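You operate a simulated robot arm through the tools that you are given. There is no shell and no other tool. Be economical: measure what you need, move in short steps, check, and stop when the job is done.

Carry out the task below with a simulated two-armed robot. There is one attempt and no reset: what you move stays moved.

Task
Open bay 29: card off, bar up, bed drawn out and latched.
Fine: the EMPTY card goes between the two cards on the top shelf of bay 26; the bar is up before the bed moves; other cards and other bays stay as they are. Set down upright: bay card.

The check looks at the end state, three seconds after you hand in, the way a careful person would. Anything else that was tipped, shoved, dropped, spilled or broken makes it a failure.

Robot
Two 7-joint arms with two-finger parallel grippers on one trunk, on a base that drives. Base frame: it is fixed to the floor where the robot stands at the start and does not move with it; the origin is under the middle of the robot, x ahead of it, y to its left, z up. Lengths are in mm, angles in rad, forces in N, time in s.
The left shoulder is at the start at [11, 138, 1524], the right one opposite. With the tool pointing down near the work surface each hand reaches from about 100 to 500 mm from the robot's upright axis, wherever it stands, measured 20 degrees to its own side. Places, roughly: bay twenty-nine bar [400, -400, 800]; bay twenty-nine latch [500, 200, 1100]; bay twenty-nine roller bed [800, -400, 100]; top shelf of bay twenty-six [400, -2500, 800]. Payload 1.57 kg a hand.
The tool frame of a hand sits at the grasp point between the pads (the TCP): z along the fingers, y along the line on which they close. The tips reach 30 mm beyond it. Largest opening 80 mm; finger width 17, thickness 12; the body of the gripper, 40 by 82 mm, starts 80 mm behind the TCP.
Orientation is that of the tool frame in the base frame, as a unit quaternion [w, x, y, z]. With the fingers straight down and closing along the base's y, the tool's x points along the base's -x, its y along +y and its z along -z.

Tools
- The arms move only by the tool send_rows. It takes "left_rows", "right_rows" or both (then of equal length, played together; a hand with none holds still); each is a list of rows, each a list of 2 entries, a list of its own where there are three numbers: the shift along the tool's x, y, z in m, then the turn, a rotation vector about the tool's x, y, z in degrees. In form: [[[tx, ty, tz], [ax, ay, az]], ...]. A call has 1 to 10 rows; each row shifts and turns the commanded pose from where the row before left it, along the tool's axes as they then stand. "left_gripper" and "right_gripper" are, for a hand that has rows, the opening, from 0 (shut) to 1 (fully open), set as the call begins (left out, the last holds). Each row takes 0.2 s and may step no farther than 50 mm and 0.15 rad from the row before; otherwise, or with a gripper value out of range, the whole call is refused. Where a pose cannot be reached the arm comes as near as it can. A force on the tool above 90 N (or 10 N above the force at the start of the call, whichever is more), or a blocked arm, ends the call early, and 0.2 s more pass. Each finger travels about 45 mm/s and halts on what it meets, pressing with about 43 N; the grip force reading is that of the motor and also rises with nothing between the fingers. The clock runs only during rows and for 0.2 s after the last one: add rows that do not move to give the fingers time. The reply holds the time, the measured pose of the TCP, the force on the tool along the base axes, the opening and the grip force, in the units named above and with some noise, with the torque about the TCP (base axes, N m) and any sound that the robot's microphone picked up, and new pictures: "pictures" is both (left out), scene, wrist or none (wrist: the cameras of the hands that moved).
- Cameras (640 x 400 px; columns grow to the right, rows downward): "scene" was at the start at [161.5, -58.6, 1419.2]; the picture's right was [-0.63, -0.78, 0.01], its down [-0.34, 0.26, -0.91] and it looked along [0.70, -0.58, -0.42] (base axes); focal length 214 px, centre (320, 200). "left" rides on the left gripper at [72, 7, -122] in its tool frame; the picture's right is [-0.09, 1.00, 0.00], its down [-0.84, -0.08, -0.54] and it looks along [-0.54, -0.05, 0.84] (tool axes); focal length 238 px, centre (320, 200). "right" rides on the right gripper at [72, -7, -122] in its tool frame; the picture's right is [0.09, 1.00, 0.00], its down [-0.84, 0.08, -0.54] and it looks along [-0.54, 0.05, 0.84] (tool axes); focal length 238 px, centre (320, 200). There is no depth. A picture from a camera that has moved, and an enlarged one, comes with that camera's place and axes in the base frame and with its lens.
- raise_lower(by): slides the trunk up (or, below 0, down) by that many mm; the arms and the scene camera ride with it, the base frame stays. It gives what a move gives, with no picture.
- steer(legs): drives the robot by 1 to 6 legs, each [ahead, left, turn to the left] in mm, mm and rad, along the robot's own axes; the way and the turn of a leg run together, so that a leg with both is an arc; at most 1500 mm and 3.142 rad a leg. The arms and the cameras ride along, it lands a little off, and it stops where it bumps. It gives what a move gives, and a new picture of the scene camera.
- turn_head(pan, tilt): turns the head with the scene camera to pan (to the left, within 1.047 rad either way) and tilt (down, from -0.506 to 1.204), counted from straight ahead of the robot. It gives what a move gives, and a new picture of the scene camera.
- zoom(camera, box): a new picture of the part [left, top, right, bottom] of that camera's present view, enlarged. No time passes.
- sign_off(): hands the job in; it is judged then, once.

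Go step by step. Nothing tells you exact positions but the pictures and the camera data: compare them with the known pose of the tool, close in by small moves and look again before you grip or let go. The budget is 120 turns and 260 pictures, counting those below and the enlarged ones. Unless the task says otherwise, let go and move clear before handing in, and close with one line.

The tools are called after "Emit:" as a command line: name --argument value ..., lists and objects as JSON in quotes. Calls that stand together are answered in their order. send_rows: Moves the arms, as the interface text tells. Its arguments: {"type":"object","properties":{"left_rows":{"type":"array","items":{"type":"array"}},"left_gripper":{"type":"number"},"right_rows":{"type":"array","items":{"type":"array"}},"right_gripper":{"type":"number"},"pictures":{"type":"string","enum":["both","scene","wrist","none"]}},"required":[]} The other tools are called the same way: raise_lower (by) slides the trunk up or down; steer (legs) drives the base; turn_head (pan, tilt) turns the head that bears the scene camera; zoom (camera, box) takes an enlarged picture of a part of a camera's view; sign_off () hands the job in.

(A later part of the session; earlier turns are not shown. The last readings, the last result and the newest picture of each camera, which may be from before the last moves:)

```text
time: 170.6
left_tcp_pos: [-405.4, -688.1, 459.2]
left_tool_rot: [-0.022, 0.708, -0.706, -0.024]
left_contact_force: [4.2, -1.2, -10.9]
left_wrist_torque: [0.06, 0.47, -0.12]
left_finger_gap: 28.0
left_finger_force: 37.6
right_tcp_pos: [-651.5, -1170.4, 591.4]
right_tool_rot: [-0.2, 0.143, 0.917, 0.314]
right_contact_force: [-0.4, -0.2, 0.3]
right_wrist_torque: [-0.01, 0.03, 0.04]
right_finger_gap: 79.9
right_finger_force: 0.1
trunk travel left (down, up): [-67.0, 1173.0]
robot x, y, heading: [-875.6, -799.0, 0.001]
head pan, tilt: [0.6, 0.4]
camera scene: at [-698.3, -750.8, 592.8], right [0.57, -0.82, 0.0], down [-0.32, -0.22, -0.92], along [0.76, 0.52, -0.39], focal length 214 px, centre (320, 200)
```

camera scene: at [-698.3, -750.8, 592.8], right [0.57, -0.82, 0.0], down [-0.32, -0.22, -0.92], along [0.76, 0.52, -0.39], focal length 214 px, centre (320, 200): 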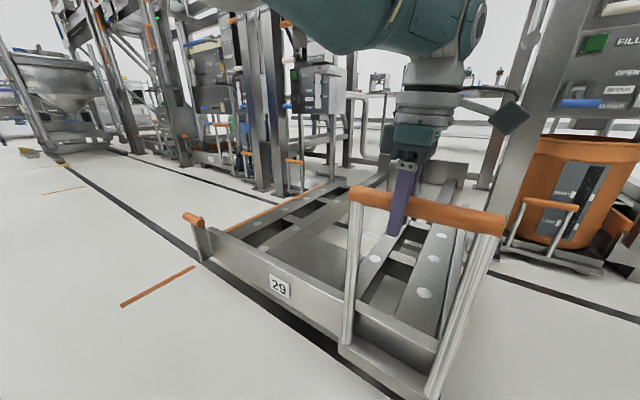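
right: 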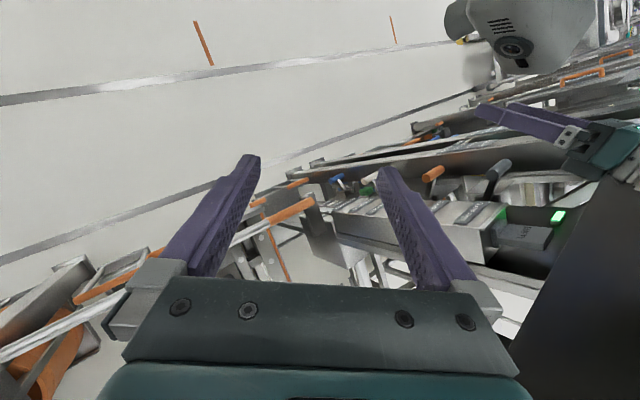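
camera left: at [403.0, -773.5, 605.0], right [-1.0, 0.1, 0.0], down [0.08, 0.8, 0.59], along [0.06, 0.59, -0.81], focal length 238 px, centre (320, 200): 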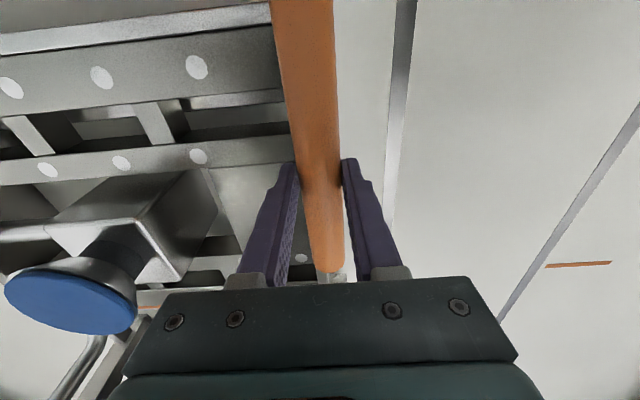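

Emit:
steer --legs '[[-40, 0, 0]]'

Emit:
steer --legs '[[-40, 0, 0]]'

```text
time: 171.5
left_tcp_pos: [-445.7, -688.0, 456.1]
left_tool_rot: [-0.023, 0.707, -0.707, -0.024]
left_contact_force: [2.9, -0.1, -8.7]
left_wrist_torque: [0.1, 0.47, -0.12]
left_finger_gap: 27.7
left_finger_force: 38.0
right_tcp_pos: [-693.1, -1171.0, 591.3]
right_tool_rot: [-0.2, 0.144, 0.916, 0.315]
right_contact_force: [0.2, -0.4, 0.1]
right_wrist_torque: [-0.01, 0.05, 0.04]
right_finger_gap: 80.0
right_finger_force: 0.0
trunk travel left (down, up): [-67.0, 1173.0]
robot x, y, heading: [-917.6, -797.8, -0.002]
head pan, tilt: [0.6, 0.4]
camera scene: at [-738.8, -750.8, 592.8], right [0.57, -0.82, 0.0], down [-0.32, -0.22, -0.92], along [0.76, 0.52, -0.39], focal length 214 px, centre (320, 200)
```

scene: 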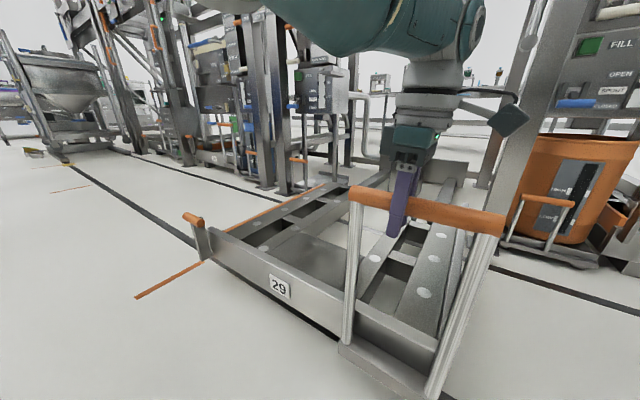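

```text
time: 172.4
left_tcp_pos: [-486.8, -687.1, 454.3]
left_tool_rot: [-0.022, 0.707, -0.706, -0.024]
left_contact_force: [3.3, 1.1, -9.6]
left_wrist_torque: [0.14, 0.45, -0.08]
left_finger_gap: 27.9
left_finger_force: 37.6
right_tcp_pos: [-733.9, -1169.6, 590.8]
right_tool_rot: [-0.2, 0.144, 0.916, 0.315]
right_contact_force: [1.8, 0.0, 0.5]
right_wrist_torque: [-0.02, 0.06, 0.03]
right_finger_gap: 80.1
right_finger_force: 0.1
trunk travel left (down, up): [-67.0, 1173.0]
robot x, y, heading: [-957.7, -800.1, -0.003]
head pan, tilt: [0.6, 0.4]
camera scene: at [-779.7, -750.9, 592.7], right [0.57, -0.82, 0.0], down [-0.32, -0.22, -0.92], along [0.76, 0.52, -0.39], focal length 214 px, centre (320, 200)
```

scene: 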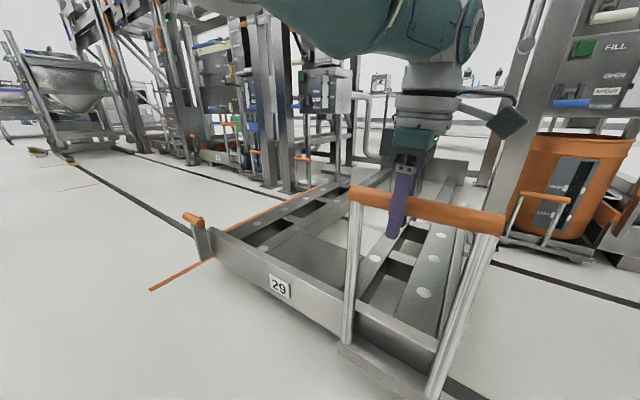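

Emit:
raise_lower --by 10

Emit:
steer --legs '[[-40, 0, 0]]'

Emit:
zoom --camera "scene" --box '[220, 120, 500, 300]'

```text
time: 173.0
left_tcp_pos: [-495.4, -687.9, 460.5]
left_tool_rot: [0.018, -0.706, 0.707, 0.029]
left_contact_force: [-6.8, 0.4, -25.5]
left_wrist_torque: [0.08, -0.27, -0.02]
left_finger_gap: 27.5
left_finger_force: 37.8
right_tcp_pos: [-742.0, -1171.4, 599.9]
right_tool_rot: [-0.203, 0.144, 0.917, 0.313]
right_contact_force: [-0.1, -0.3, 0.2]
right_wrist_torque: [-0.01, 0.0, 0.02]
right_finger_gap: 80.1
right_finger_force: 0.0
trunk travel left (down, up): [-77.0, 1163.0]
robot x, y, heading: [-959.8, -806.4, -0.002]
head pan, tilt: [0.6, 0.4]
```

```text
time: 173.9
left_tcp_pos: [-525.3, -687.5, 467.6]
left_tool_rot: [0.024, -0.707, 0.707, 0.021]
left_contact_force: [-1.3, -1.7, 11.8]
left_wrist_torque: [-0.01, -0.35, -0.03]
left_finger_gap: 27.7
left_finger_force: 37.7
right_tcp_pos: [-772.4, -1169.8, 602.7]
right_tool_rot: [-0.199, 0.144, 0.916, 0.316]
right_contact_force: [0.7, 0.2, -0.5]
right_wrist_torque: [-0.02, -0.04, -0.03]
right_finger_gap: 79.8
right_finger_force: 0.1
trunk travel left (down, up): [-77.0, 1163.0]
robot x, y, heading: [-1000.3, -800.2, -0.004]
head pan, tilt: [0.6, 0.4]
camera scene: at [-818.4, -750.5, 603.9], right [0.57, -0.82, 0.0], down [-0.32, -0.22, -0.92], along [0.76, 0.52, -0.39], focal length 214 px, centre (320, 200)
```

scene: 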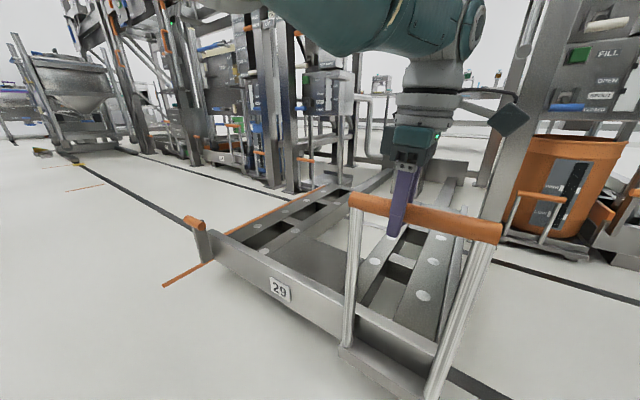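

```text
2.22 times, centred on (360, 210) of scene
camera zoom: at [-818.4, -750.5, 603.9], right [0.57, -0.82, 0.0], down [-0.32, -0.22, -0.92], along [0.76, 0.52, -0.39], focal length 477 px, centre (231, 178)
```

zoom: 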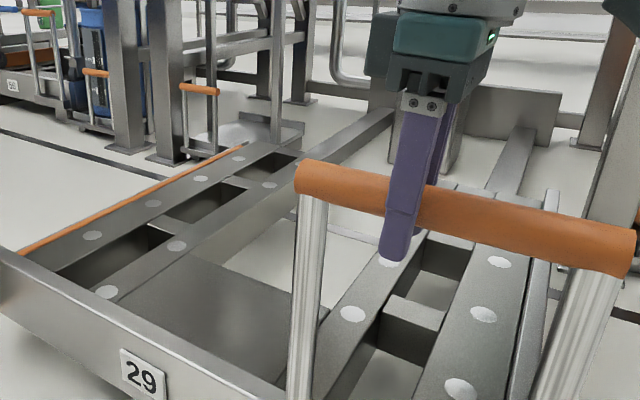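

Emit:
steer --legs '[[-40, 0, 0]]'

Emit:
steer --legs '[[-30, 0, 0]]'

```text
time: 174.9
left_tcp_pos: [-525.2, -687.2, 480.8]
left_tool_rot: [-0.063, 0.707, -0.704, 0.021]
left_contact_force: [45.6, 1.2, -10.8]
left_wrist_torque: [-0.82, -0.5, -0.21]
left_finger_gap: 27.6
left_finger_force: 37.9
right_tcp_pos: [-798.1, -1171.5, 604.0]
right_tool_rot: [-0.194, 0.143, 0.917, 0.316]
right_contact_force: [0.1, 0.7, 0.2]
right_wrist_torque: [0.04, 0.03, -0.01]
right_finger_gap: 80.1
right_finger_force: 0.0
trunk travel left (down, up): [-77.0, 1163.0]
robot x, y, heading: [-1037.4, -804.0, 0.005]
head pan, tilt: [0.6, 0.4]
stopped in leg 1: the force on the tool passed its limit at 91 N (the readings are from after the stop); the commanded pose is now the measured one
camera scene: at [-844.6, -752.0, 605.0], right [0.56, -0.83, 0.01], down [-0.31, -0.22, -0.92], along [0.77, 0.52, -0.38], focal length 214 px, centre (320, 200)
```

scene: 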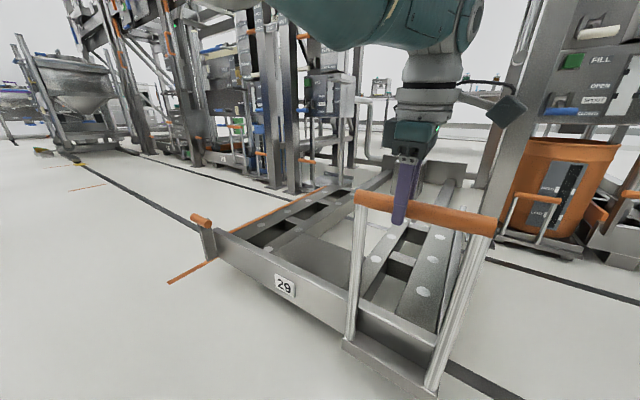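

```text
time: 175.7
left_tcp_pos: [-528.8, -688.5, 490.3]
left_tool_rot: [-0.081, 0.705, -0.704, 0.045]
left_contact_force: [81.9, 5.4, -12.9]
left_wrist_torque: [-0.38, -1.16, -0.05]
left_finger_gap: 29.4
left_finger_force: 39.4
right_tcp_pos: [-813.6, -1170.5, 607.6]
right_tool_rot: [-0.189, 0.142, 0.918, 0.317]
right_contact_force: [0.3, -0.3, 0.5]
right_wrist_torque: [-0.02, 0.03, 0.02]
right_finger_gap: 80.1
right_finger_force: 0.0
trunk travel left (down, up): [-77.0, 1163.0]
robot x, y, heading: [-1067.5, -805.2, -0.005]
head pan, tilt: [0.6, 0.4]
camera scene: at [-858.8, -749.9, 607.6], right [0.56, -0.83, 0.01], down [-0.3, -0.22, -0.93], along [0.77, 0.52, -0.37], focal length 214 px, centre (320, 200)
```

scene: 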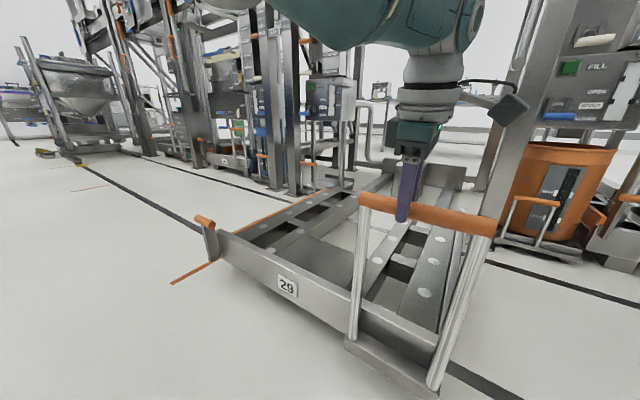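

The bed hit its end stop (travel ≈ 935 mm). I ease the tension and release the handle.

Emit:
steer --legs '[[45, 0, 0]]'

Emit:
send_rows --left_rows '[[[0, 0, 0], [0, 0, 0]], [[0, 0, 0], [0, 0, 0]], [[0, 0, 0], [0, 0, 0]], [[0, 0, 0], [0, 0, 0]], [[0, 0, 0], [0, 0, 0]]]' --left_gripper 1.0 --pictures "wrist"

```text
time: 176.6
left_tcp_pos: [-511.0, -688.2, 477.5]
left_tool_rot: [-0.073, 0.705, -0.704, 0.038]
left_contact_force: [6.4, 2.9, 5.5]
left_wrist_torque: [-0.27, -0.57, -0.03]
left_finger_gap: 27.9
left_finger_force: 38.1
right_tcp_pos: [-794.1, -1170.2, 601.9]
right_tool_rot: [-0.198, 0.144, 0.917, 0.316]
right_contact_force: [0.6, -0.2, -0.4]
right_wrist_torque: [-0.02, -0.01, 0.0]
right_finger_gap: 80.0
right_finger_force: 0.0
trunk travel left (down, up): [-77.0, 1163.0]
robot x, y, heading: [-1023.4, -803.0, -0.003]
head pan, tilt: [0.6, 0.4]
camera scene: at [-839.5, -750.0, 603.2], right [0.56, -0.83, 0.0], down [-0.32, -0.22, -0.92], along [0.76, 0.52, -0.39], focal length 214 px, centre (320, 200)
```

scene: 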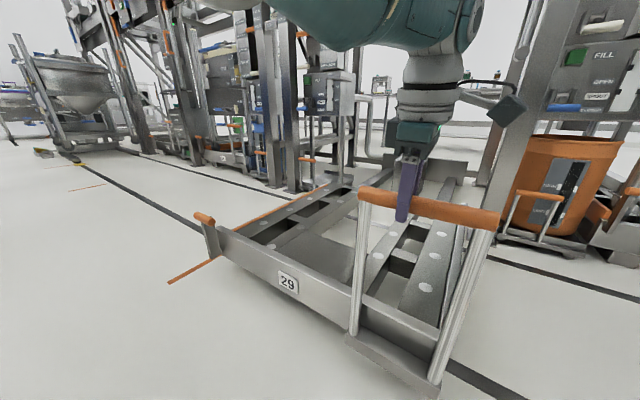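

```text
time: 177.8
left_tcp_pos: [-514.9, -688.5, 476.3]
left_tool_rot: [-0.073, 0.705, -0.704, 0.039]
left_contact_force: [-0.3, 0.2, 0.2]
left_wrist_torque: [-0.01, 0.01, -0.02]
left_finger_gap: 80.2
left_finger_force: 0.1
right_tcp_pos: [-798.7, -1170.7, 601.7]
right_tool_rot: [-0.2, 0.145, 0.916, 0.315]
right_contact_force: [0.4, 0.6, -0.4]
right_wrist_torque: [-0.02, 0.0, 0.02]
right_finger_gap: 79.9
right_finger_force: 0.1
trunk travel left (down, up): [-77.0, 1163.0]
robot x, y, heading: [-1020.6, -801.5, -0.0]
head pan, tilt: [0.6, 0.4]
camera left: at [-540.3, -767.3, 593.5], right [-0.98, 0.09, -0.15], down [-0.01, 0.81, 0.59], along [0.18, 0.58, -0.79], focal length 238 px, centre (320, 200)
```

left: 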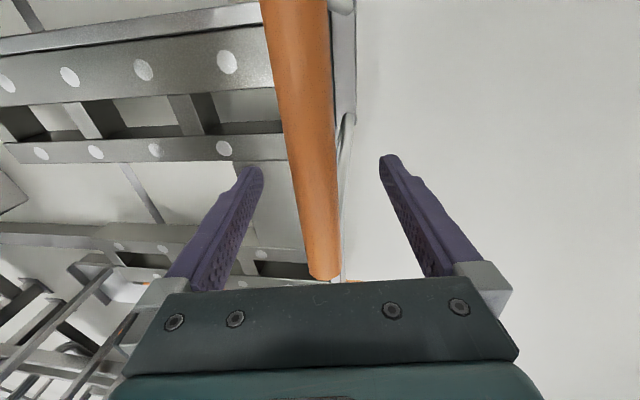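

Easing pushed the bed in by ~12 mm. I pull it fully to the stop again with the open fingers and then lift straight off.

Emit:
steer --legs '[[-36, 0, 0]]'

Emit:
send_rows --left_rows '[[[0, 0, 0], [0, 0, 0]]]' --pictures "wrist"

```text
time: 178.7
left_tcp_pos: [-551.4, -689.1, 476.8]
left_tool_rot: [-0.072, 0.706, -0.704, 0.037]
left_contact_force: [3.1, 0.4, 0.0]
left_wrist_torque: [-0.06, 0.03, 0.03]
left_finger_gap: 80.2
left_finger_force: 0.1
right_tcp_pos: [-833.5, -1170.6, 601.1]
right_tool_rot: [-0.199, 0.145, 0.916, 0.316]
right_contact_force: [-0.3, -0.6, -0.5]
right_wrist_torque: [0.02, 0.0, -0.02]
right_finger_gap: 80.0
right_finger_force: 0.0
trunk travel left (down, up): [-77.0, 1163.0]
robot x, y, heading: [-1056.9, -800.9, 0.003]
head pan, tilt: [0.6, 0.4]
camera scene: at [-878.4, -750.7, 603.1], right [0.56, -0.83, 0.0], down [-0.32, -0.22, -0.92], along [0.76, 0.52, -0.39], focal length 214 px, centre (320, 200)
```

scene: 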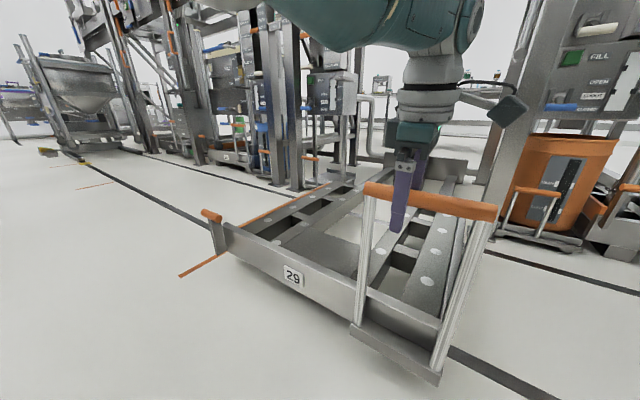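

```text
time: 179.1
left_tcp_pos: [-550.7, -688.5, 477.1]
left_tool_rot: [-0.072, 0.706, -0.703, 0.037]
left_contact_force: [2.5, 0.1, -0.8]
left_wrist_torque: [-0.01, 0.0, -0.02]
left_finger_gap: 80.0
left_finger_force: 0.1
right_tcp_pos: [-832.9, -1170.1, 602.3]
right_tool_rot: [-0.199, 0.145, 0.917, 0.315]
right_contact_force: [0.6, -0.2, -0.1]
right_wrist_torque: [-0.03, -0.01, 0.01]
right_finger_gap: 79.8
right_finger_force: 0.0
trunk travel left (down, up): [-77.0, 1163.0]
robot x, y, heading: [-1056.3, -800.2, -0.0]
head pan, tilt: [0.6, 0.4]
camera left: at [-576.0, -767.4, 593.1], right [-0.98, 0.09, -0.15], down [-0.01, 0.81, 0.59], along [0.17, 0.58, -0.79], focal length 238 px, centre (320, 200)
```

left: 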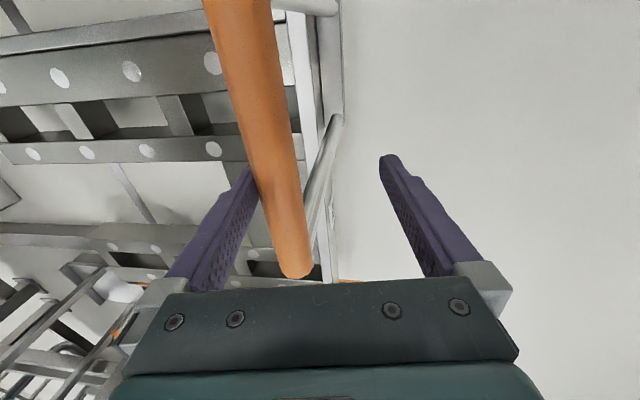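

Emit:
steer --legs '[[-15, 0, 0]]'

Emit:
steer --legs '[[-8, 0, 0]]'

```text
time: 179.8
left_tcp_pos: [-553.1, -689.5, 481.8]
left_tool_rot: [-0.079, 0.705, -0.704, 0.044]
left_contact_force: [28.3, -0.2, 0.6]
left_wrist_torque: [0.35, -0.35, 0.08]
left_finger_gap: 80.1
left_finger_force: 0.1
right_tcp_pos: [-838.3, -1172.4, 603.0]
right_tool_rot: [-0.195, 0.143, 0.917, 0.316]
right_contact_force: [-0.7, 0.4, 0.0]
right_wrist_torque: [-0.03, -0.07, 0.0]
right_finger_gap: 80.0
right_finger_force: 0.0
trunk travel left (down, up): [-77.0, 1163.0]
robot x, y, heading: [-1072.3, -799.0, 0.001]
head pan, tilt: [0.6, 0.4]
camera scene: at [-883.5, -750.6, 604.7], right [0.56, -0.83, 0.0], down [-0.31, -0.22, -0.92], along [0.76, 0.52, -0.38], focal length 214 px, centre (320, 200)
```

scene: 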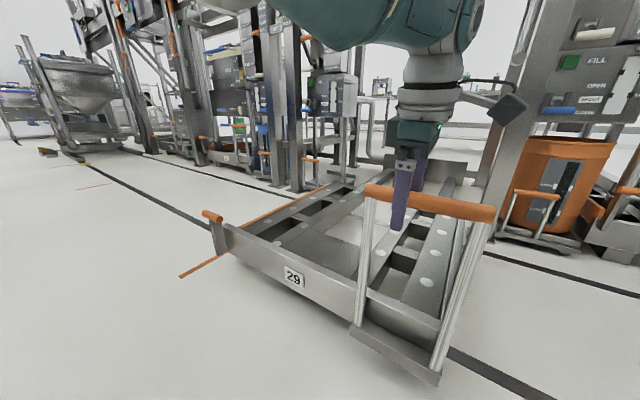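

```text
time: 180.6
left_tcp_pos: [-553.8, -688.7, 484.5]
left_tool_rot: [-0.085, 0.704, -0.703, 0.051]
left_contact_force: [39.0, 0.8, -5.5]
left_wrist_torque: [0.38, -0.26, 0.09]
left_finger_gap: 80.3
left_finger_force: 0.5
right_tcp_pos: [-843.3, -1169.6, 604.6]
right_tool_rot: [-0.194, 0.143, 0.917, 0.317]
right_contact_force: [-0.3, -0.1, 1.5]
right_wrist_torque: [-0.02, -0.02, 0.0]
right_finger_gap: 80.0
right_finger_force: 0.1
trunk travel left (down, up): [-77.0, 1163.0]
robot x, y, heading: [-1080.9, -800.9, -0.003]
head pan, tilt: [0.6, 0.4]
camera scene: at [-888.2, -750.6, 605.1], right [0.56, -0.83, 0.01], down [-0.31, -0.22, -0.92], along [0.77, 0.52, -0.38], focal length 214 px, centre (320, 200)
```

scene: 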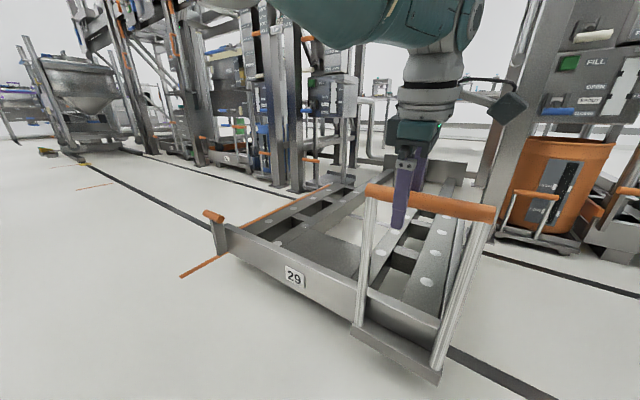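

Emit:
steer --legs '[[16, 0, 0]]'

Emit:
raise_lower --by 150

Emit:
turn_head --pan 0.6 --tilt 0.35

```text
time: 181.4
left_tcp_pos: [-552.8, -689.4, 479.3]
left_tool_rot: [-0.081, 0.705, -0.703, 0.046]
left_contact_force: [2.2, 0.6, -1.1]
left_wrist_torque: [0.02, 0.01, 0.0]
left_finger_gap: 79.9
left_finger_force: 0.2
right_tcp_pos: [-840.2, -1171.0, 600.5]
right_tool_rot: [-0.198, 0.145, 0.917, 0.315]
right_contact_force: [0.4, 0.5, -0.4]
right_wrist_torque: [-0.01, -0.02, -0.01]
right_finger_gap: 80.1
right_finger_force: 0.0
trunk travel left (down, up): [-77.0, 1163.0]
robot x, y, heading: [-1062.4, -802.2, -0.001]
head pan, tilt: [0.6, 0.4]
camera scene: at [-884.9, -750.8, 603.2], right [0.56, -0.83, 0.0], down [-0.32, -0.22, -0.92], along [0.76, 0.52, -0.39], focal length 214 px, centre (320, 200)
```

scene: 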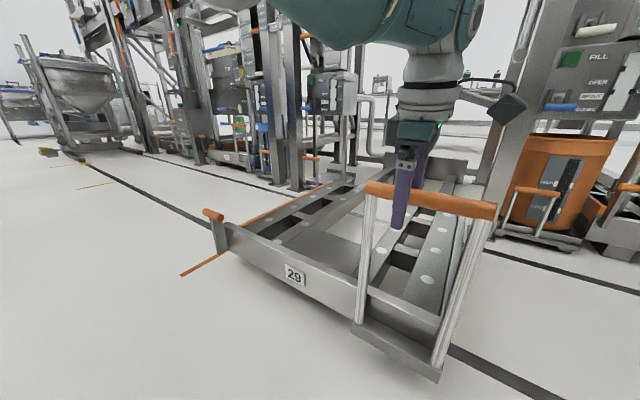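

```text
time: 183.1
left_tcp_pos: [-552.9, -688.0, 629.4]
left_tool_rot: [-0.08, 0.705, -0.703, 0.046]
left_contact_force: [0.1, -0.8, 0.1]
left_wrist_torque: [0.01, 0.03, 0.0]
left_finger_gap: 79.9
left_finger_force: 0.0
right_tcp_pos: [-841.4, -1171.3, 751.0]
right_tool_rot: [-0.2, 0.145, 0.917, 0.314]
right_contact_force: [-0.4, 0.0, 0.1]
right_wrist_torque: [0.0, -0.01, 0.04]
right_finger_gap: 79.8
right_finger_force: 0.0
trunk travel left (down, up): [-227.0, 1013.0]
robot x, y, heading: [-1061.3, -798.7, -0.005]
head pan, tilt: [0.6, 0.4]
```

```text
time: 183.7
left_tcp_pos: [-553.2, -688.5, 629.4]
left_tool_rot: [-0.081, 0.705, -0.703, 0.047]
left_contact_force: [0.1, -0.1, -1.1]
left_wrist_torque: [0.0, 0.01, 0.03]
left_finger_gap: 79.9
left_finger_force: 0.0
right_tcp_pos: [-841.3, -1171.1, 751.2]
right_tool_rot: [-0.199, 0.146, 0.916, 0.316]
right_contact_force: [0.3, -1.0, 0.4]
right_wrist_torque: [-0.02, 0.03, 0.0]
right_finger_gap: 80.1
right_finger_force: 0.1
trunk travel left (down, up): [-227.0, 1013.0]
robot x, y, heading: [-1062.4, -801.9, 0.001]
head pan, tilt: [0.6, 0.351]
camera scene: at [-885.7, -750.5, 757.6], right [0.56, -0.83, 0.0], down [-0.28, -0.19, -0.94], along [0.78, 0.53, -0.34], focal length 214 px, centre (320, 200)
```

scene: 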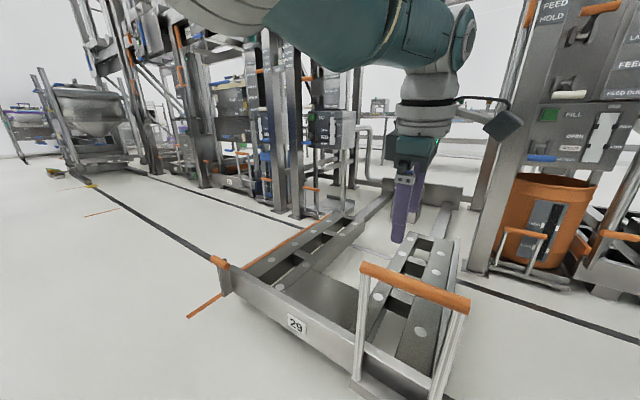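

The hand is clear of the handle and the bed stays out. Next the latch back to HOLD: I raise the trunk, drive round the bed's front end to the free floor left of it.

Emit:
raise_lower --by 150

Emit:
steer --legs '[[-30, 0, 0], [0, 1200, 0]]'

Emit:
turn_head --pan -0.4 --tilt 0.35

```text
time: 185.5
left_tcp_pos: [-553.5, -688.4, 778.9]
left_tool_rot: [-0.082, 0.705, -0.703, 0.045]
left_contact_force: [1.0, -0.5, 0.2]
left_wrist_torque: [-0.01, -0.02, -0.02]
left_finger_gap: 79.9
left_finger_force: 0.1
right_tcp_pos: [-841.4, -1171.6, 901.7]
right_tool_rot: [-0.2, 0.145, 0.916, 0.315]
right_contact_force: [-0.1, -0.3, 0.5]
right_wrist_torque: [0.0, 0.0, 0.0]
right_finger_gap: 79.9
right_finger_force: 0.0
trunk travel left (down, up): [-377.0, 863.0]
robot x, y, heading: [-1063.8, -800.2, -0.002]
head pan, tilt: [0.6, 0.351]
```

```text
time: 192.0
left_tcp_pos: [-590.0, 516.0, 779.4]
left_tool_rot: [-0.081, 0.71, -0.698, 0.045]
left_contact_force: [0.1, -0.1, 0.8]
left_wrist_torque: [-0.03, 0.0, -0.04]
left_finger_gap: 79.8
left_finger_force: 0.1
right_tcp_pos: [-870.6, 29.1, 901.3]
right_tool_rot: [-0.201, 0.138, 0.918, 0.314]
right_contact_force: [0.8, 0.5, -0.2]
right_wrist_torque: [-0.01, -0.05, 0.03]
right_finger_gap: 80.1
right_finger_force: 0.1
trunk travel left (down, up): [-377.0, 863.0]
robot x, y, heading: [-1097.4, 395.8, 0.023]
head pan, tilt: [0.6, 0.351]
camera scene: at [-921.3, 448.8, 907.6], right [0.57, -0.82, 0.0], down [-0.28, -0.2, -0.94], along [0.77, 0.54, -0.34], focal length 214 px, centre (320, 200)
```

scene: 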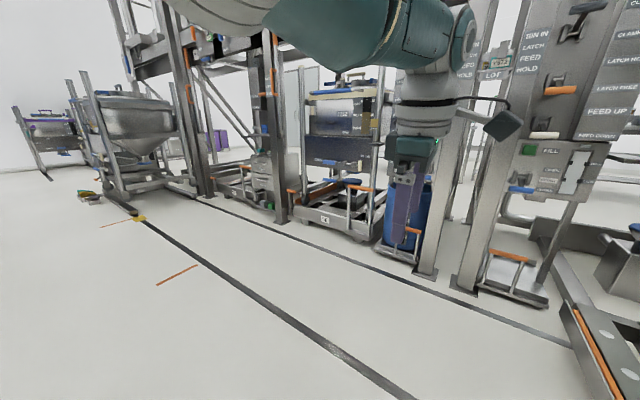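

```text
time: 193.3
left_tcp_pos: [-590.8, 515.0, 779.5]
left_tool_rot: [-0.082, 0.71, -0.698, 0.045]
left_contact_force: [0.2, 0.4, 0.7]
left_wrist_torque: [0.0, 0.0, 0.03]
left_finger_gap: 80.1
left_finger_force: 0.1
right_tcp_pos: [-870.7, 30.0, 901.3]
right_tool_rot: [-0.202, 0.139, 0.917, 0.314]
right_contact_force: [-0.2, 0.0, 0.6]
right_wrist_torque: [0.01, -0.05, 0.04]
right_finger_gap: 79.9
right_finger_force: 0.0
trunk travel left (down, up): [-377.0, 863.0]
robot x, y, heading: [-1097.2, 393.7, 0.012]
head pan, tilt: [-0.4, 0.351]
camera scene: at [-911.3, 360.0, 907.6], right [-0.38, -0.93, 0.0], down [-0.32, 0.13, -0.94], along [0.87, -0.35, -0.34], focal length 214 px, centre (320, 200)
```

scene: 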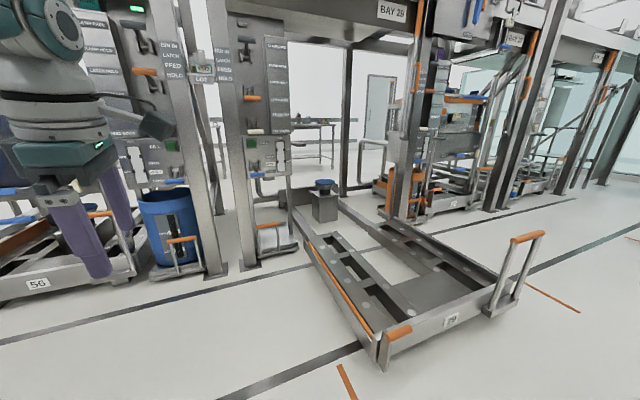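

Emit:
zoom --camera "scene" --box '[200, 0, 320, 190]'

Emit:
zoom --camera "scene" --box '[240, 180, 560, 380]'

```text
2.11 times, centred on (260, 95) of scene
camera zoom: at [-911.3, 360.0, 907.6], right [-0.38, -0.93, 0.0], down [-0.32, 0.13, -0.94], along [0.87, -0.35, -0.34], focal length 452 px, centre (446, 421)
```

zoom: 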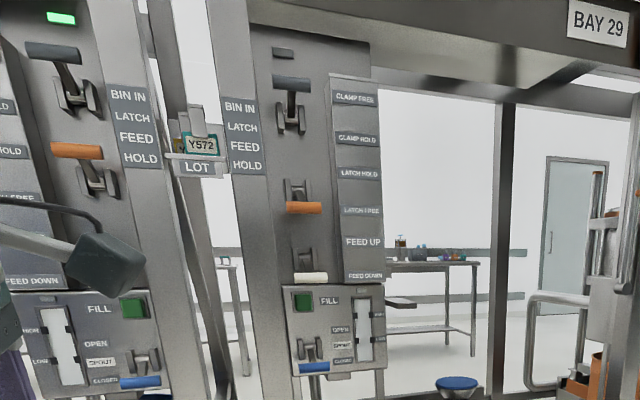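

```text
2.00 times, centred on (400, 280) of scene
camera zoom: at [-911.3, 360.0, 907.6], right [-0.38, -0.93, 0.0], down [-0.32, 0.13, -0.94], along [0.87, -0.35, -0.34], focal length 429 px, centre (160, 40)
```

zoom: 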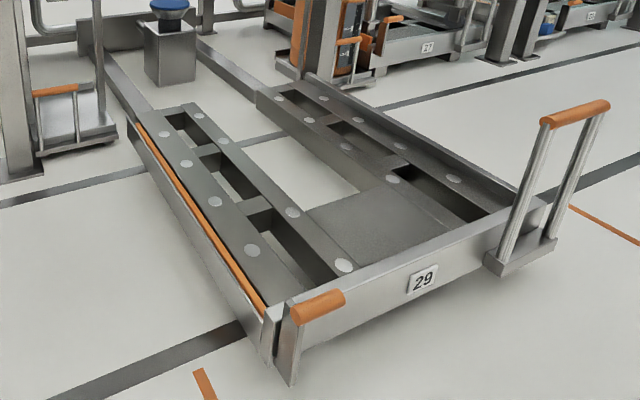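

Bay 29's lamp went dark with the latch free; the bed is out. I turn the left hand back to pointing forward.

Emit:
send_rows --left_rows '[[[0, 0, 0], [0, 0, 8.2]], [[0, 0, 0], [0, 0, 8.2]], [[0, 0, 0], [0, 0, 8.2]], [[0, 0, 0], [0, 0, 8.2]], [[0, 0, 0], [0, 0, 8.2]], [[0, 0, 0], [0, 0, 8.2]], [[0, 0, 0], [0, 0, 8.2]], [[0, 0, 0], [0, 0, 8.2]], [[0, 0, 0], [0, 0, 8.2]], [[0, 0, 0], [0, 0, 8.2]]]' --left_gripper 0.0 --pictures "none"

Emit:
raise_lower --by 60

```text
time: 195.5
left_tcp_pos: [-590.1, 515.7, 779.3]
left_tool_rot: [0.09, -0.077, 0.993, 0.019]
left_contact_force: [0.6, -0.8, 0.1]
left_wrist_torque: [-0.03, -0.02, 0.01]
left_finger_gap: 0.0
left_finger_force: 21.0
right_tcp_pos: [-871.3, 30.3, 901.2]
right_tool_rot: [-0.201, 0.139, 0.917, 0.315]
right_contact_force: [0.0, 0.7, -0.1]
right_wrist_torque: [0.0, -0.03, 0.02]
right_finger_gap: 80.1
right_finger_force: 0.0
trunk travel left (down, up): [-377.0, 863.0]
robot x, y, heading: [-1097.1, 395.5, 0.01]
head pan, tilt: [-0.4, 0.351]
```

```text
time: 196.5
left_tcp_pos: [-590.0, 515.5, 839.3]
left_tool_rot: [0.091, -0.078, 0.993, 0.02]
left_contact_force: [0.0, -0.1, -0.5]
left_wrist_torque: [-0.02, 0.0, 0.0]
left_finger_gap: 0.0
left_finger_force: 21.1
right_tcp_pos: [-870.5, 29.1, 961.2]
right_tool_rot: [-0.202, 0.139, 0.917, 0.315]
right_contact_force: [-0.2, -0.1, 0.6]
right_wrist_torque: [-0.01, -0.01, -0.02]
right_finger_gap: 79.8
right_finger_force: 0.0
trunk travel left (down, up): [-437.0, 803.0]
robot x, y, heading: [-1096.9, 392.6, 0.016]
head pan, tilt: [-0.4, 0.351]
```

Emit:
send_rows --left_rows '[[[-0.0021, -0.012, -0.0118], [0.86, -7.93, 0.51]], [[-0.0037, -0.012, -0.0114], [0.86, -7.93, 0.51]], [[-0.0053, -0.012, -0.0108], [0.86, -7.93, 0.51]], [[-0.0067, -0.012, -0.0099], [0.86, -7.93, 0.51]], [[-0.008, -0.012, -0.0089], [0.86, -7.93, 0.51]], [[-0.0092, -0.012, -0.0077], [0.86, -7.93, 0.51]], [[-0.0102, -0.012, -0.0064], [0.86, -7.93, 0.51]], [[-0.011, -0.012, -0.0049], [0.86, -7.93, 0.51]], [[-0.0115, -0.012, -0.0033], [0.86, -7.93, 0.51]], [[-0.0119, -0.012, -0.0017], [0.86, -7.93, 0.51]]]' --pictures "none"

Emit:
steer --legs '[[600, 0, 0], [0, 0, -0.2]]'

```text
time: 198.7
left_tcp_pos: [-577.8, 398.7, 959.8]
left_tool_rot: [0.709, -0.001, 0.706, 0.003]
left_contact_force: [-0.7, 0.2, -0.2]
left_wrist_torque: [0.04, 0.0, 0.01]
left_finger_gap: 0.3
left_finger_force: 21.0
right_tcp_pos: [-870.6, 29.4, 961.2]
right_tool_rot: [-0.203, 0.139, 0.917, 0.314]
right_contact_force: [0.0, -0.2, 0.6]
right_wrist_torque: [-0.01, -0.03, 0.03]
right_finger_gap: 80.1
right_finger_force: 0.1
trunk travel left (down, up): [-437.0, 803.0]
robot x, y, heading: [-1098.4, 391.6, 0.015]
head pan, tilt: [-0.4, 0.351]
```

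```text
time: 202.8
left_tcp_pos: [15.0, 307.4, 957.3]
left_tool_rot: [0.704, 0.069, 0.704, -0.067]
left_contact_force: [0.0, 0.3, -0.6]
left_wrist_torque: [-0.03, -0.02, -0.03]
left_finger_gap: 0.1
left_finger_force: 21.3
right_tcp_pos: [-342.8, 0.1, 960.4]
right_tool_rot: [-0.17, 0.227, 0.9, 0.332]
right_contact_force: [-0.8, 0.4, -0.8]
right_wrist_torque: [-0.01, 0.03, 0.04]
right_finger_gap: 80.1
right_finger_force: 0.1
trunk travel left (down, up): [-437.0, 803.0]
robot x, y, heading: [-497.7, 404.8, -0.179]
head pan, tilt: [-0.4, 0.351]
camera scene: at [-319.3, 333.6, 967.6], right [-0.55, -0.84, 0.0], down [-0.29, 0.19, -0.94], along [0.78, -0.52, -0.34], focal length 214 px, centre (320, 200)
```

scene: 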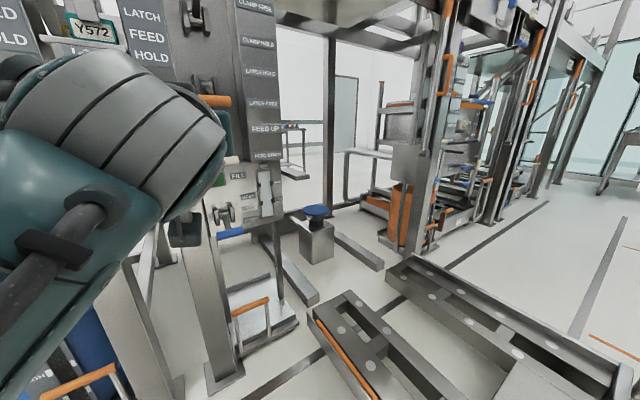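

Emit:
steer --legs '[[320, 0, 0]]'

Emit:
zoom --camera "left" --box '[0, 0, 640, 400]'

```text
time: 205.0
left_tcp_pos: [332.4, 250.5, 957.5]
left_tool_rot: [0.704, 0.069, 0.704, -0.064]
left_contact_force: [-0.8, -1.0, -0.3]
left_wrist_torque: [-0.01, -0.01, 0.02]
left_finger_gap: 0.0
left_finger_force: 21.8
right_tcp_pos: [-25.3, -56.6, 962.4]
right_tool_rot: [-0.171, 0.225, 0.9, 0.331]
right_contact_force: [-0.7, 0.0, -0.4]
right_wrist_torque: [0.0, -0.04, 0.01]
right_finger_gap: 80.2
right_finger_force: 0.1
trunk travel left (down, up): [-437.0, 803.0]
robot x, y, heading: [-182.7, 344.2, -0.179]
head pan, tilt: [-0.4, 0.351]
camera scene: at [-1.7, 276.0, 967.6], right [-0.55, -0.84, 0.0], down [-0.29, 0.19, -0.94], along [0.79, -0.51, -0.34], focal length 214 px, centre (320, 200)
```

scene: 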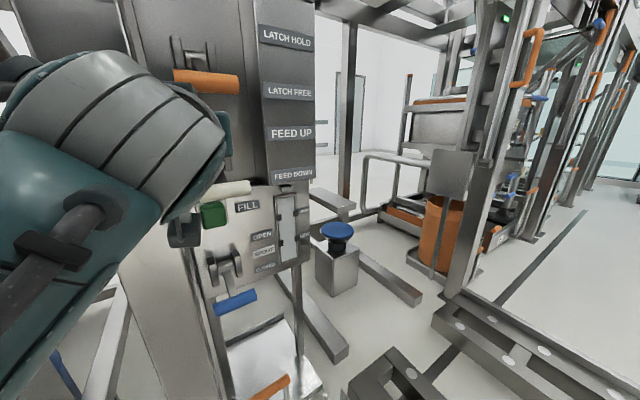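

```text
1.00 times, centred on (320, 200) of left (not enlarged: the box is as wide or as high as the picture)
camera zoom: at [213.7, 280.1, 886.6], right [0.19, 0.98, 0.1], down [-0.55, 0.02, 0.84], along [0.82, -0.21, 0.54], focal length 238 px, centre (320, 200)
```

zoom: 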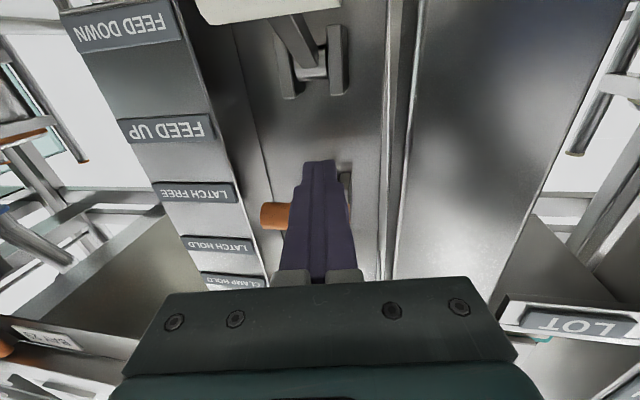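

The hand is a bit too close to the post. I shift right 45 mm.

Emit:
send_rows --left_rows '[[[0, -0.025, 0], [0, 0, 0]], [[0, -0.025, 0], [0, 0, 0]], [[0, 0, 0], [0, 0, 0]]]' --pictures "both"

```text
time: 206.0
left_tcp_pos: [337.0, 226.2, 943.8]
left_tool_rot: [0.707, 0.077, 0.702, -0.03]
left_contact_force: [-1.4, -0.3, 0.0]
left_wrist_torque: [0.0, 0.0, -0.01]
left_finger_gap: 0.1
left_finger_force: 22.1
right_tcp_pos: [-24.4, -56.1, 961.6]
right_tool_rot: [-0.17, 0.225, 0.9, 0.332]
right_contact_force: [0.7, -0.4, -0.2]
right_wrist_torque: [-0.01, -0.03, -0.02]
right_finger_gap: 80.1
right_finger_force: 0.1
trunk travel left (down, up): [-437.0, 803.0]
robot x, y, heading: [-177.7, 344.2, -0.176]
head pan, tilt: [-0.4, 0.351]
stopped in row 3 (left hand): the arm was blocked; the commanded pose is now the measured one
camera scene: at [-1.9, 276.1, 967.6], right [-0.55, -0.84, 0.0], down [-0.29, 0.19, -0.94], along [0.79, -0.51, -0.34], focal length 214 px, centre (320, 200)
camera left: at [217.7, 255.2, 872.4], right [0.15, 0.98, 0.16], down [-0.56, -0.05, 0.83], along [0.82, -0.21, 0.54], focal length 238 px, centre (320, 200)
```

scene: 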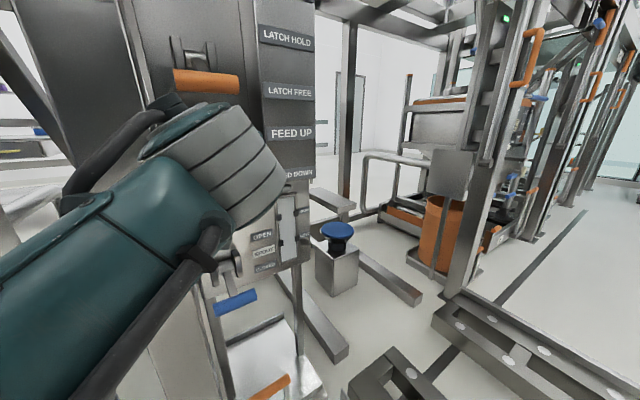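
left: 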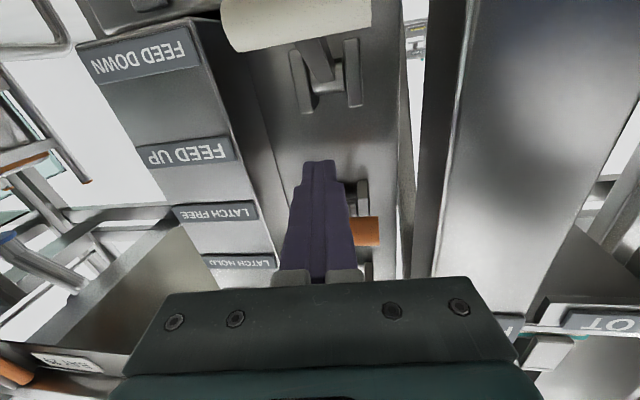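

Now below the knob. I raise slightly and go forward 35 mm.

Emit:
raise_lower --by 28

Emit:
steer --legs '[[34, 0, 0]]'

Emit:
zoom --camera "left" --box '[0, 0, 640, 400]'

```text
time: 206.7
left_tcp_pos: [335.7, 226.5, 971.1]
left_tool_rot: [0.707, 0.078, 0.703, -0.03]
left_contact_force: [0.4, 0.0, 0.8]
left_wrist_torque: [0.05, 0.04, 0.02]
left_finger_gap: 0.2
left_finger_force: 21.5
right_tcp_pos: [-25.7, -56.1, 988.6]
right_tool_rot: [-0.17, 0.226, 0.9, 0.332]
right_contact_force: [0.0, 0.1, -0.6]
right_wrist_torque: [0.01, -0.05, -0.02]
right_finger_gap: 79.9
right_finger_force: 0.0
trunk travel left (down, up): [-465.0, 775.0]
robot x, y, heading: [-176.0, 348.5, -0.174]
head pan, tilt: [-0.4, 0.351]
```

```text
time: 207.5
left_tcp_pos: [368.3, 220.1, 970.5]
left_tool_rot: [0.707, 0.077, 0.703, -0.03]
left_contact_force: [0.5, 0.2, -0.8]
left_wrist_torque: [-0.01, 0.01, -0.01]
left_finger_gap: 0.3
left_finger_force: 21.9
right_tcp_pos: [7.4, -61.9, 987.9]
right_tool_rot: [-0.17, 0.226, 0.9, 0.332]
right_contact_force: [-0.3, -0.4, -0.4]
right_wrist_torque: [-0.03, 0.01, 0.02]
right_finger_gap: 80.0
right_finger_force: 0.0
trunk travel left (down, up): [-465.0, 775.0]
robot x, y, heading: [-149.2, 337.9, -0.175]
head pan, tilt: [-0.4, 0.351]
camera scene: at [31.5, 269.9, 995.7], right [-0.55, -0.84, 0.0], down [-0.29, 0.19, -0.94], along [0.79, -0.51, -0.34], focal length 214 px, centre (320, 200)
```

scene: 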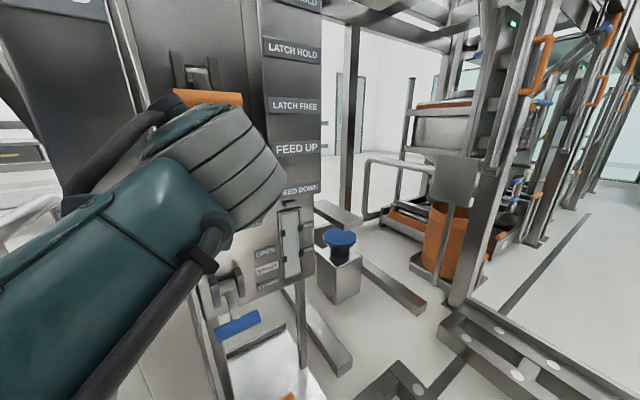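

```text
1.00 times, centred on (320, 200) of left (not enlarged: the box is as wide or as high as the picture)
camera zoom: at [250.6, 248.7, 900.1], right [0.15, 0.98, 0.16], down [-0.56, -0.05, 0.83], along [0.82, -0.21, 0.54], focal length 238 px, centre (320, 200)
```

zoom: 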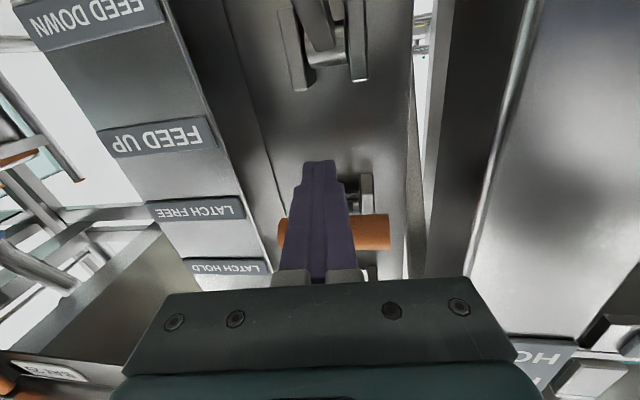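

The finger lies under the knob. I raise it with the trunk in steps.

Emit:
raise_lower --by 35

Emit:
raise_lower --by 35

Emit:
zoom --camera "left" --box '[0, 0, 640, 400]'

```text
time: 208.3
left_tcp_pos: [369.2, 220.7, 1003.5]
left_tool_rot: [0.706, 0.078, 0.704, -0.028]
left_contact_force: [-0.4, -0.1, -4.2]
left_wrist_torque: [0.0, 0.1, -0.01]
left_finger_gap: 0.0
left_finger_force: 22.0
right_tcp_pos: [7.0, -61.8, 1024.6]
right_tool_rot: [-0.171, 0.226, 0.899, 0.333]
right_contact_force: [-1.2, 0.0, 0.0]
right_wrist_torque: [0.0, 0.0, -0.01]
right_finger_gap: 80.0
right_finger_force: 0.1
trunk travel left (down, up): [-500.0, 740.0]
robot x, y, heading: [-150.5, 340.4, -0.183]
head pan, tilt: [-0.4, 0.351]
```

```text
time: 209.1
left_tcp_pos: [369.4, 219.7, 1039.8]
left_tool_rot: [0.707, 0.078, 0.702, -0.029]
left_contact_force: [0.2, -0.6, 0.9]
left_wrist_torque: [0.02, 0.01, -0.01]
left_finger_gap: 0.1
left_finger_force: 21.2
right_tcp_pos: [7.5, -62.1, 1059.7]
right_tool_rot: [-0.171, 0.226, 0.9, 0.332]
right_contact_force: [-0.2, 0.3, -0.2]
right_wrist_torque: [-0.01, 0.01, -0.04]
right_finger_gap: 79.9
right_finger_force: 0.1
trunk travel left (down, up): [-535.0, 705.0]
robot x, y, heading: [-146.5, 340.9, -0.179]
head pan, tilt: [-0.4, 0.351]
```

```text
1.00 times, centred on (320, 200) of left (not enlarged: the box is as wide or as high as the picture)
camera zoom: at [250.6, 249.6, 970.0], right [0.15, 0.98, 0.16], down [-0.56, -0.05, 0.83], along [0.82, -0.21, 0.54], focal length 238 px, centre (320, 200)
```

zoom: 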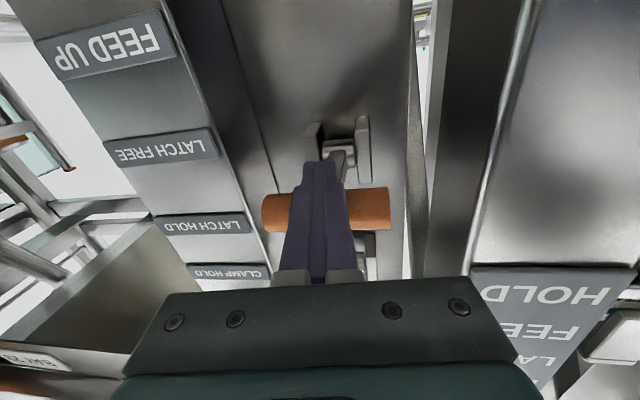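

Emit:
raise_lower --by 30

Emit:
raise_lower --by 20

Emit:
zoom --camera "left" --box '[0, 0, 640, 400]'

Emit:
turn_head --pan 0.0 --tilt 0.1

```text
time: 209.9
left_tcp_pos: [368.9, 220.9, 1071.1]
left_tool_rot: [0.707, 0.077, 0.703, -0.028]
left_contact_force: [-0.1, 1.0, 0.0]
left_wrist_torque: [0.02, 0.0, -0.01]
left_finger_gap: 0.0
left_finger_force: 21.4
right_tcp_pos: [8.1, -62.2, 1088.9]
right_tool_rot: [-0.17, 0.226, 0.9, 0.332]
right_contact_force: [-0.1, -0.3, 0.6]
right_wrist_torque: [0.03, -0.02, -0.01]
right_finger_gap: 79.8
right_finger_force: 0.0
trunk travel left (down, up): [-565.0, 675.0]
robot x, y, heading: [-145.4, 340.5, -0.18]
head pan, tilt: [-0.4, 0.351]
```

```text
time: 210.5
left_tcp_pos: [368.4, 221.0, 1089.9]
left_tool_rot: [0.707, 0.078, 0.703, -0.029]
left_contact_force: [-0.1, 0.4, 0.2]
left_wrist_torque: [-0.01, -0.02, -0.03]
left_finger_gap: 0.3
left_finger_force: 21.0
right_tcp_pos: [8.7, -62.8, 1110.0]
right_tool_rot: [-0.171, 0.225, 0.9, 0.332]
right_contact_force: [0.1, 0.4, 1.1]
right_wrist_torque: [0.02, -0.02, 0.04]
right_finger_gap: 80.1
right_finger_force: 0.1
trunk travel left (down, up): [-585.0, 655.0]
robot x, y, heading: [-147.3, 339.2, -0.181]
head pan, tilt: [-0.4, 0.351]
```

```text
1.00 times, centred on (320, 200) of left (not enlarged: the box is as wide or as high as the picture)
camera zoom: at [250.4, 249.6, 1019.7], right [0.15, 0.98, 0.16], down [-0.56, -0.05, 0.83], along [0.82, -0.21, 0.54], focal length 238 px, centre (320, 200)
```

zoom: 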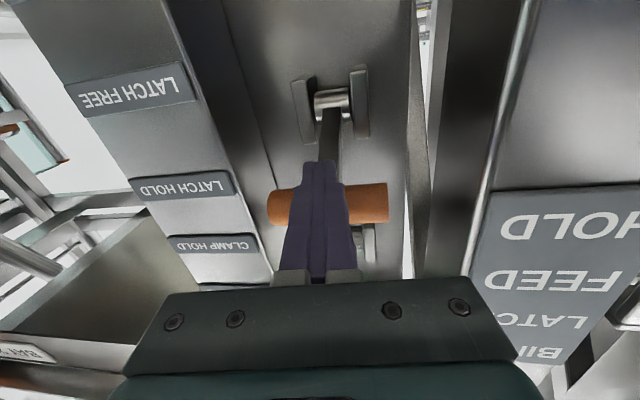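

```text
time: 211.4
left_tcp_pos: [369.9, 220.8, 1088.7]
left_tool_rot: [0.707, 0.078, 0.703, -0.028]
left_contact_force: [-0.2, 0.6, 0.2]
left_wrist_torque: [0.05, -0.01, -0.01]
left_finger_gap: 0.0
left_finger_force: 21.6
right_tcp_pos: [8.2, -62.8, 1110.2]
right_tool_rot: [-0.17, 0.226, 0.9, 0.333]
right_contact_force: [-0.1, 0.9, 0.5]
right_wrist_torque: [0.0, 0.0, -0.02]
right_finger_gap: 80.1
right_finger_force: 0.1
trunk travel left (down, up): [-585.0, 655.0]
robot x, y, heading: [-147.3, 338.4, -0.179]
head pan, tilt: [0.0, 0.099]
camera scene: at [43.6, 304.5, 1138.9], right [-0.18, -0.98, 0.0], down [-0.1, 0.02, -0.99], along [0.98, -0.18, -0.1], focal length 214 px, centre (320, 200)
```

scene: 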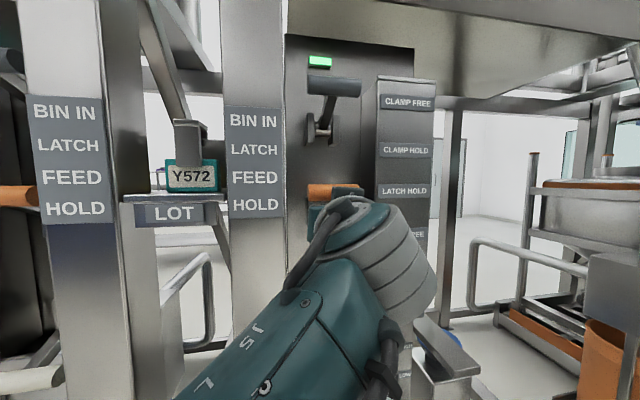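

The lamp of bay 29 is green again: the latch holds. I nudge the lever up to its stop and withdraw.

Emit:
raise_lower --by 6

Emit:
raise_lower --by 5

```text
time: 212.0
left_tcp_pos: [368.4, 220.6, 1093.9]
left_tool_rot: [0.705, 0.077, 0.704, -0.028]
left_contact_force: [3.3, -2.1, -8.3]
left_wrist_torque: [0.04, 0.23, -0.02]
left_finger_gap: 0.0
left_finger_force: 20.7
right_tcp_pos: [6.7, -63.3, 1115.5]
right_tool_rot: [-0.171, 0.225, 0.9, 0.331]
right_contact_force: [-0.6, -0.3, 0.6]
right_wrist_torque: [-0.03, -0.01, 0.05]
right_finger_gap: 80.2
right_finger_force: 0.0
trunk travel left (down, up): [-591.0, 649.0]
robot x, y, heading: [-148.9, 337.8, -0.185]
head pan, tilt: [0.0, 0.099]
```

```text
time: 212.5
left_tcp_pos: [367.4, 220.9, 1094.2]
left_tool_rot: [0.702, 0.078, 0.708, -0.027]
left_contact_force: [9.3, -3.7, -28.6]
left_wrist_torque: [0.11, 0.77, 0.03]
left_finger_gap: 0.0
left_finger_force: 21.2
right_tcp_pos: [6.5, -61.7, 1118.7]
right_tool_rot: [-0.171, 0.225, 0.9, 0.332]
right_contact_force: [1.1, -0.6, -0.1]
right_wrist_torque: [-0.02, 0.01, 0.0]
right_finger_gap: 79.8
right_finger_force: 0.0
trunk travel left (down, up): [-596.0, 644.0]
robot x, y, heading: [-146.4, 341.7, -0.183]
head pan, tilt: [0.0, 0.099]
```

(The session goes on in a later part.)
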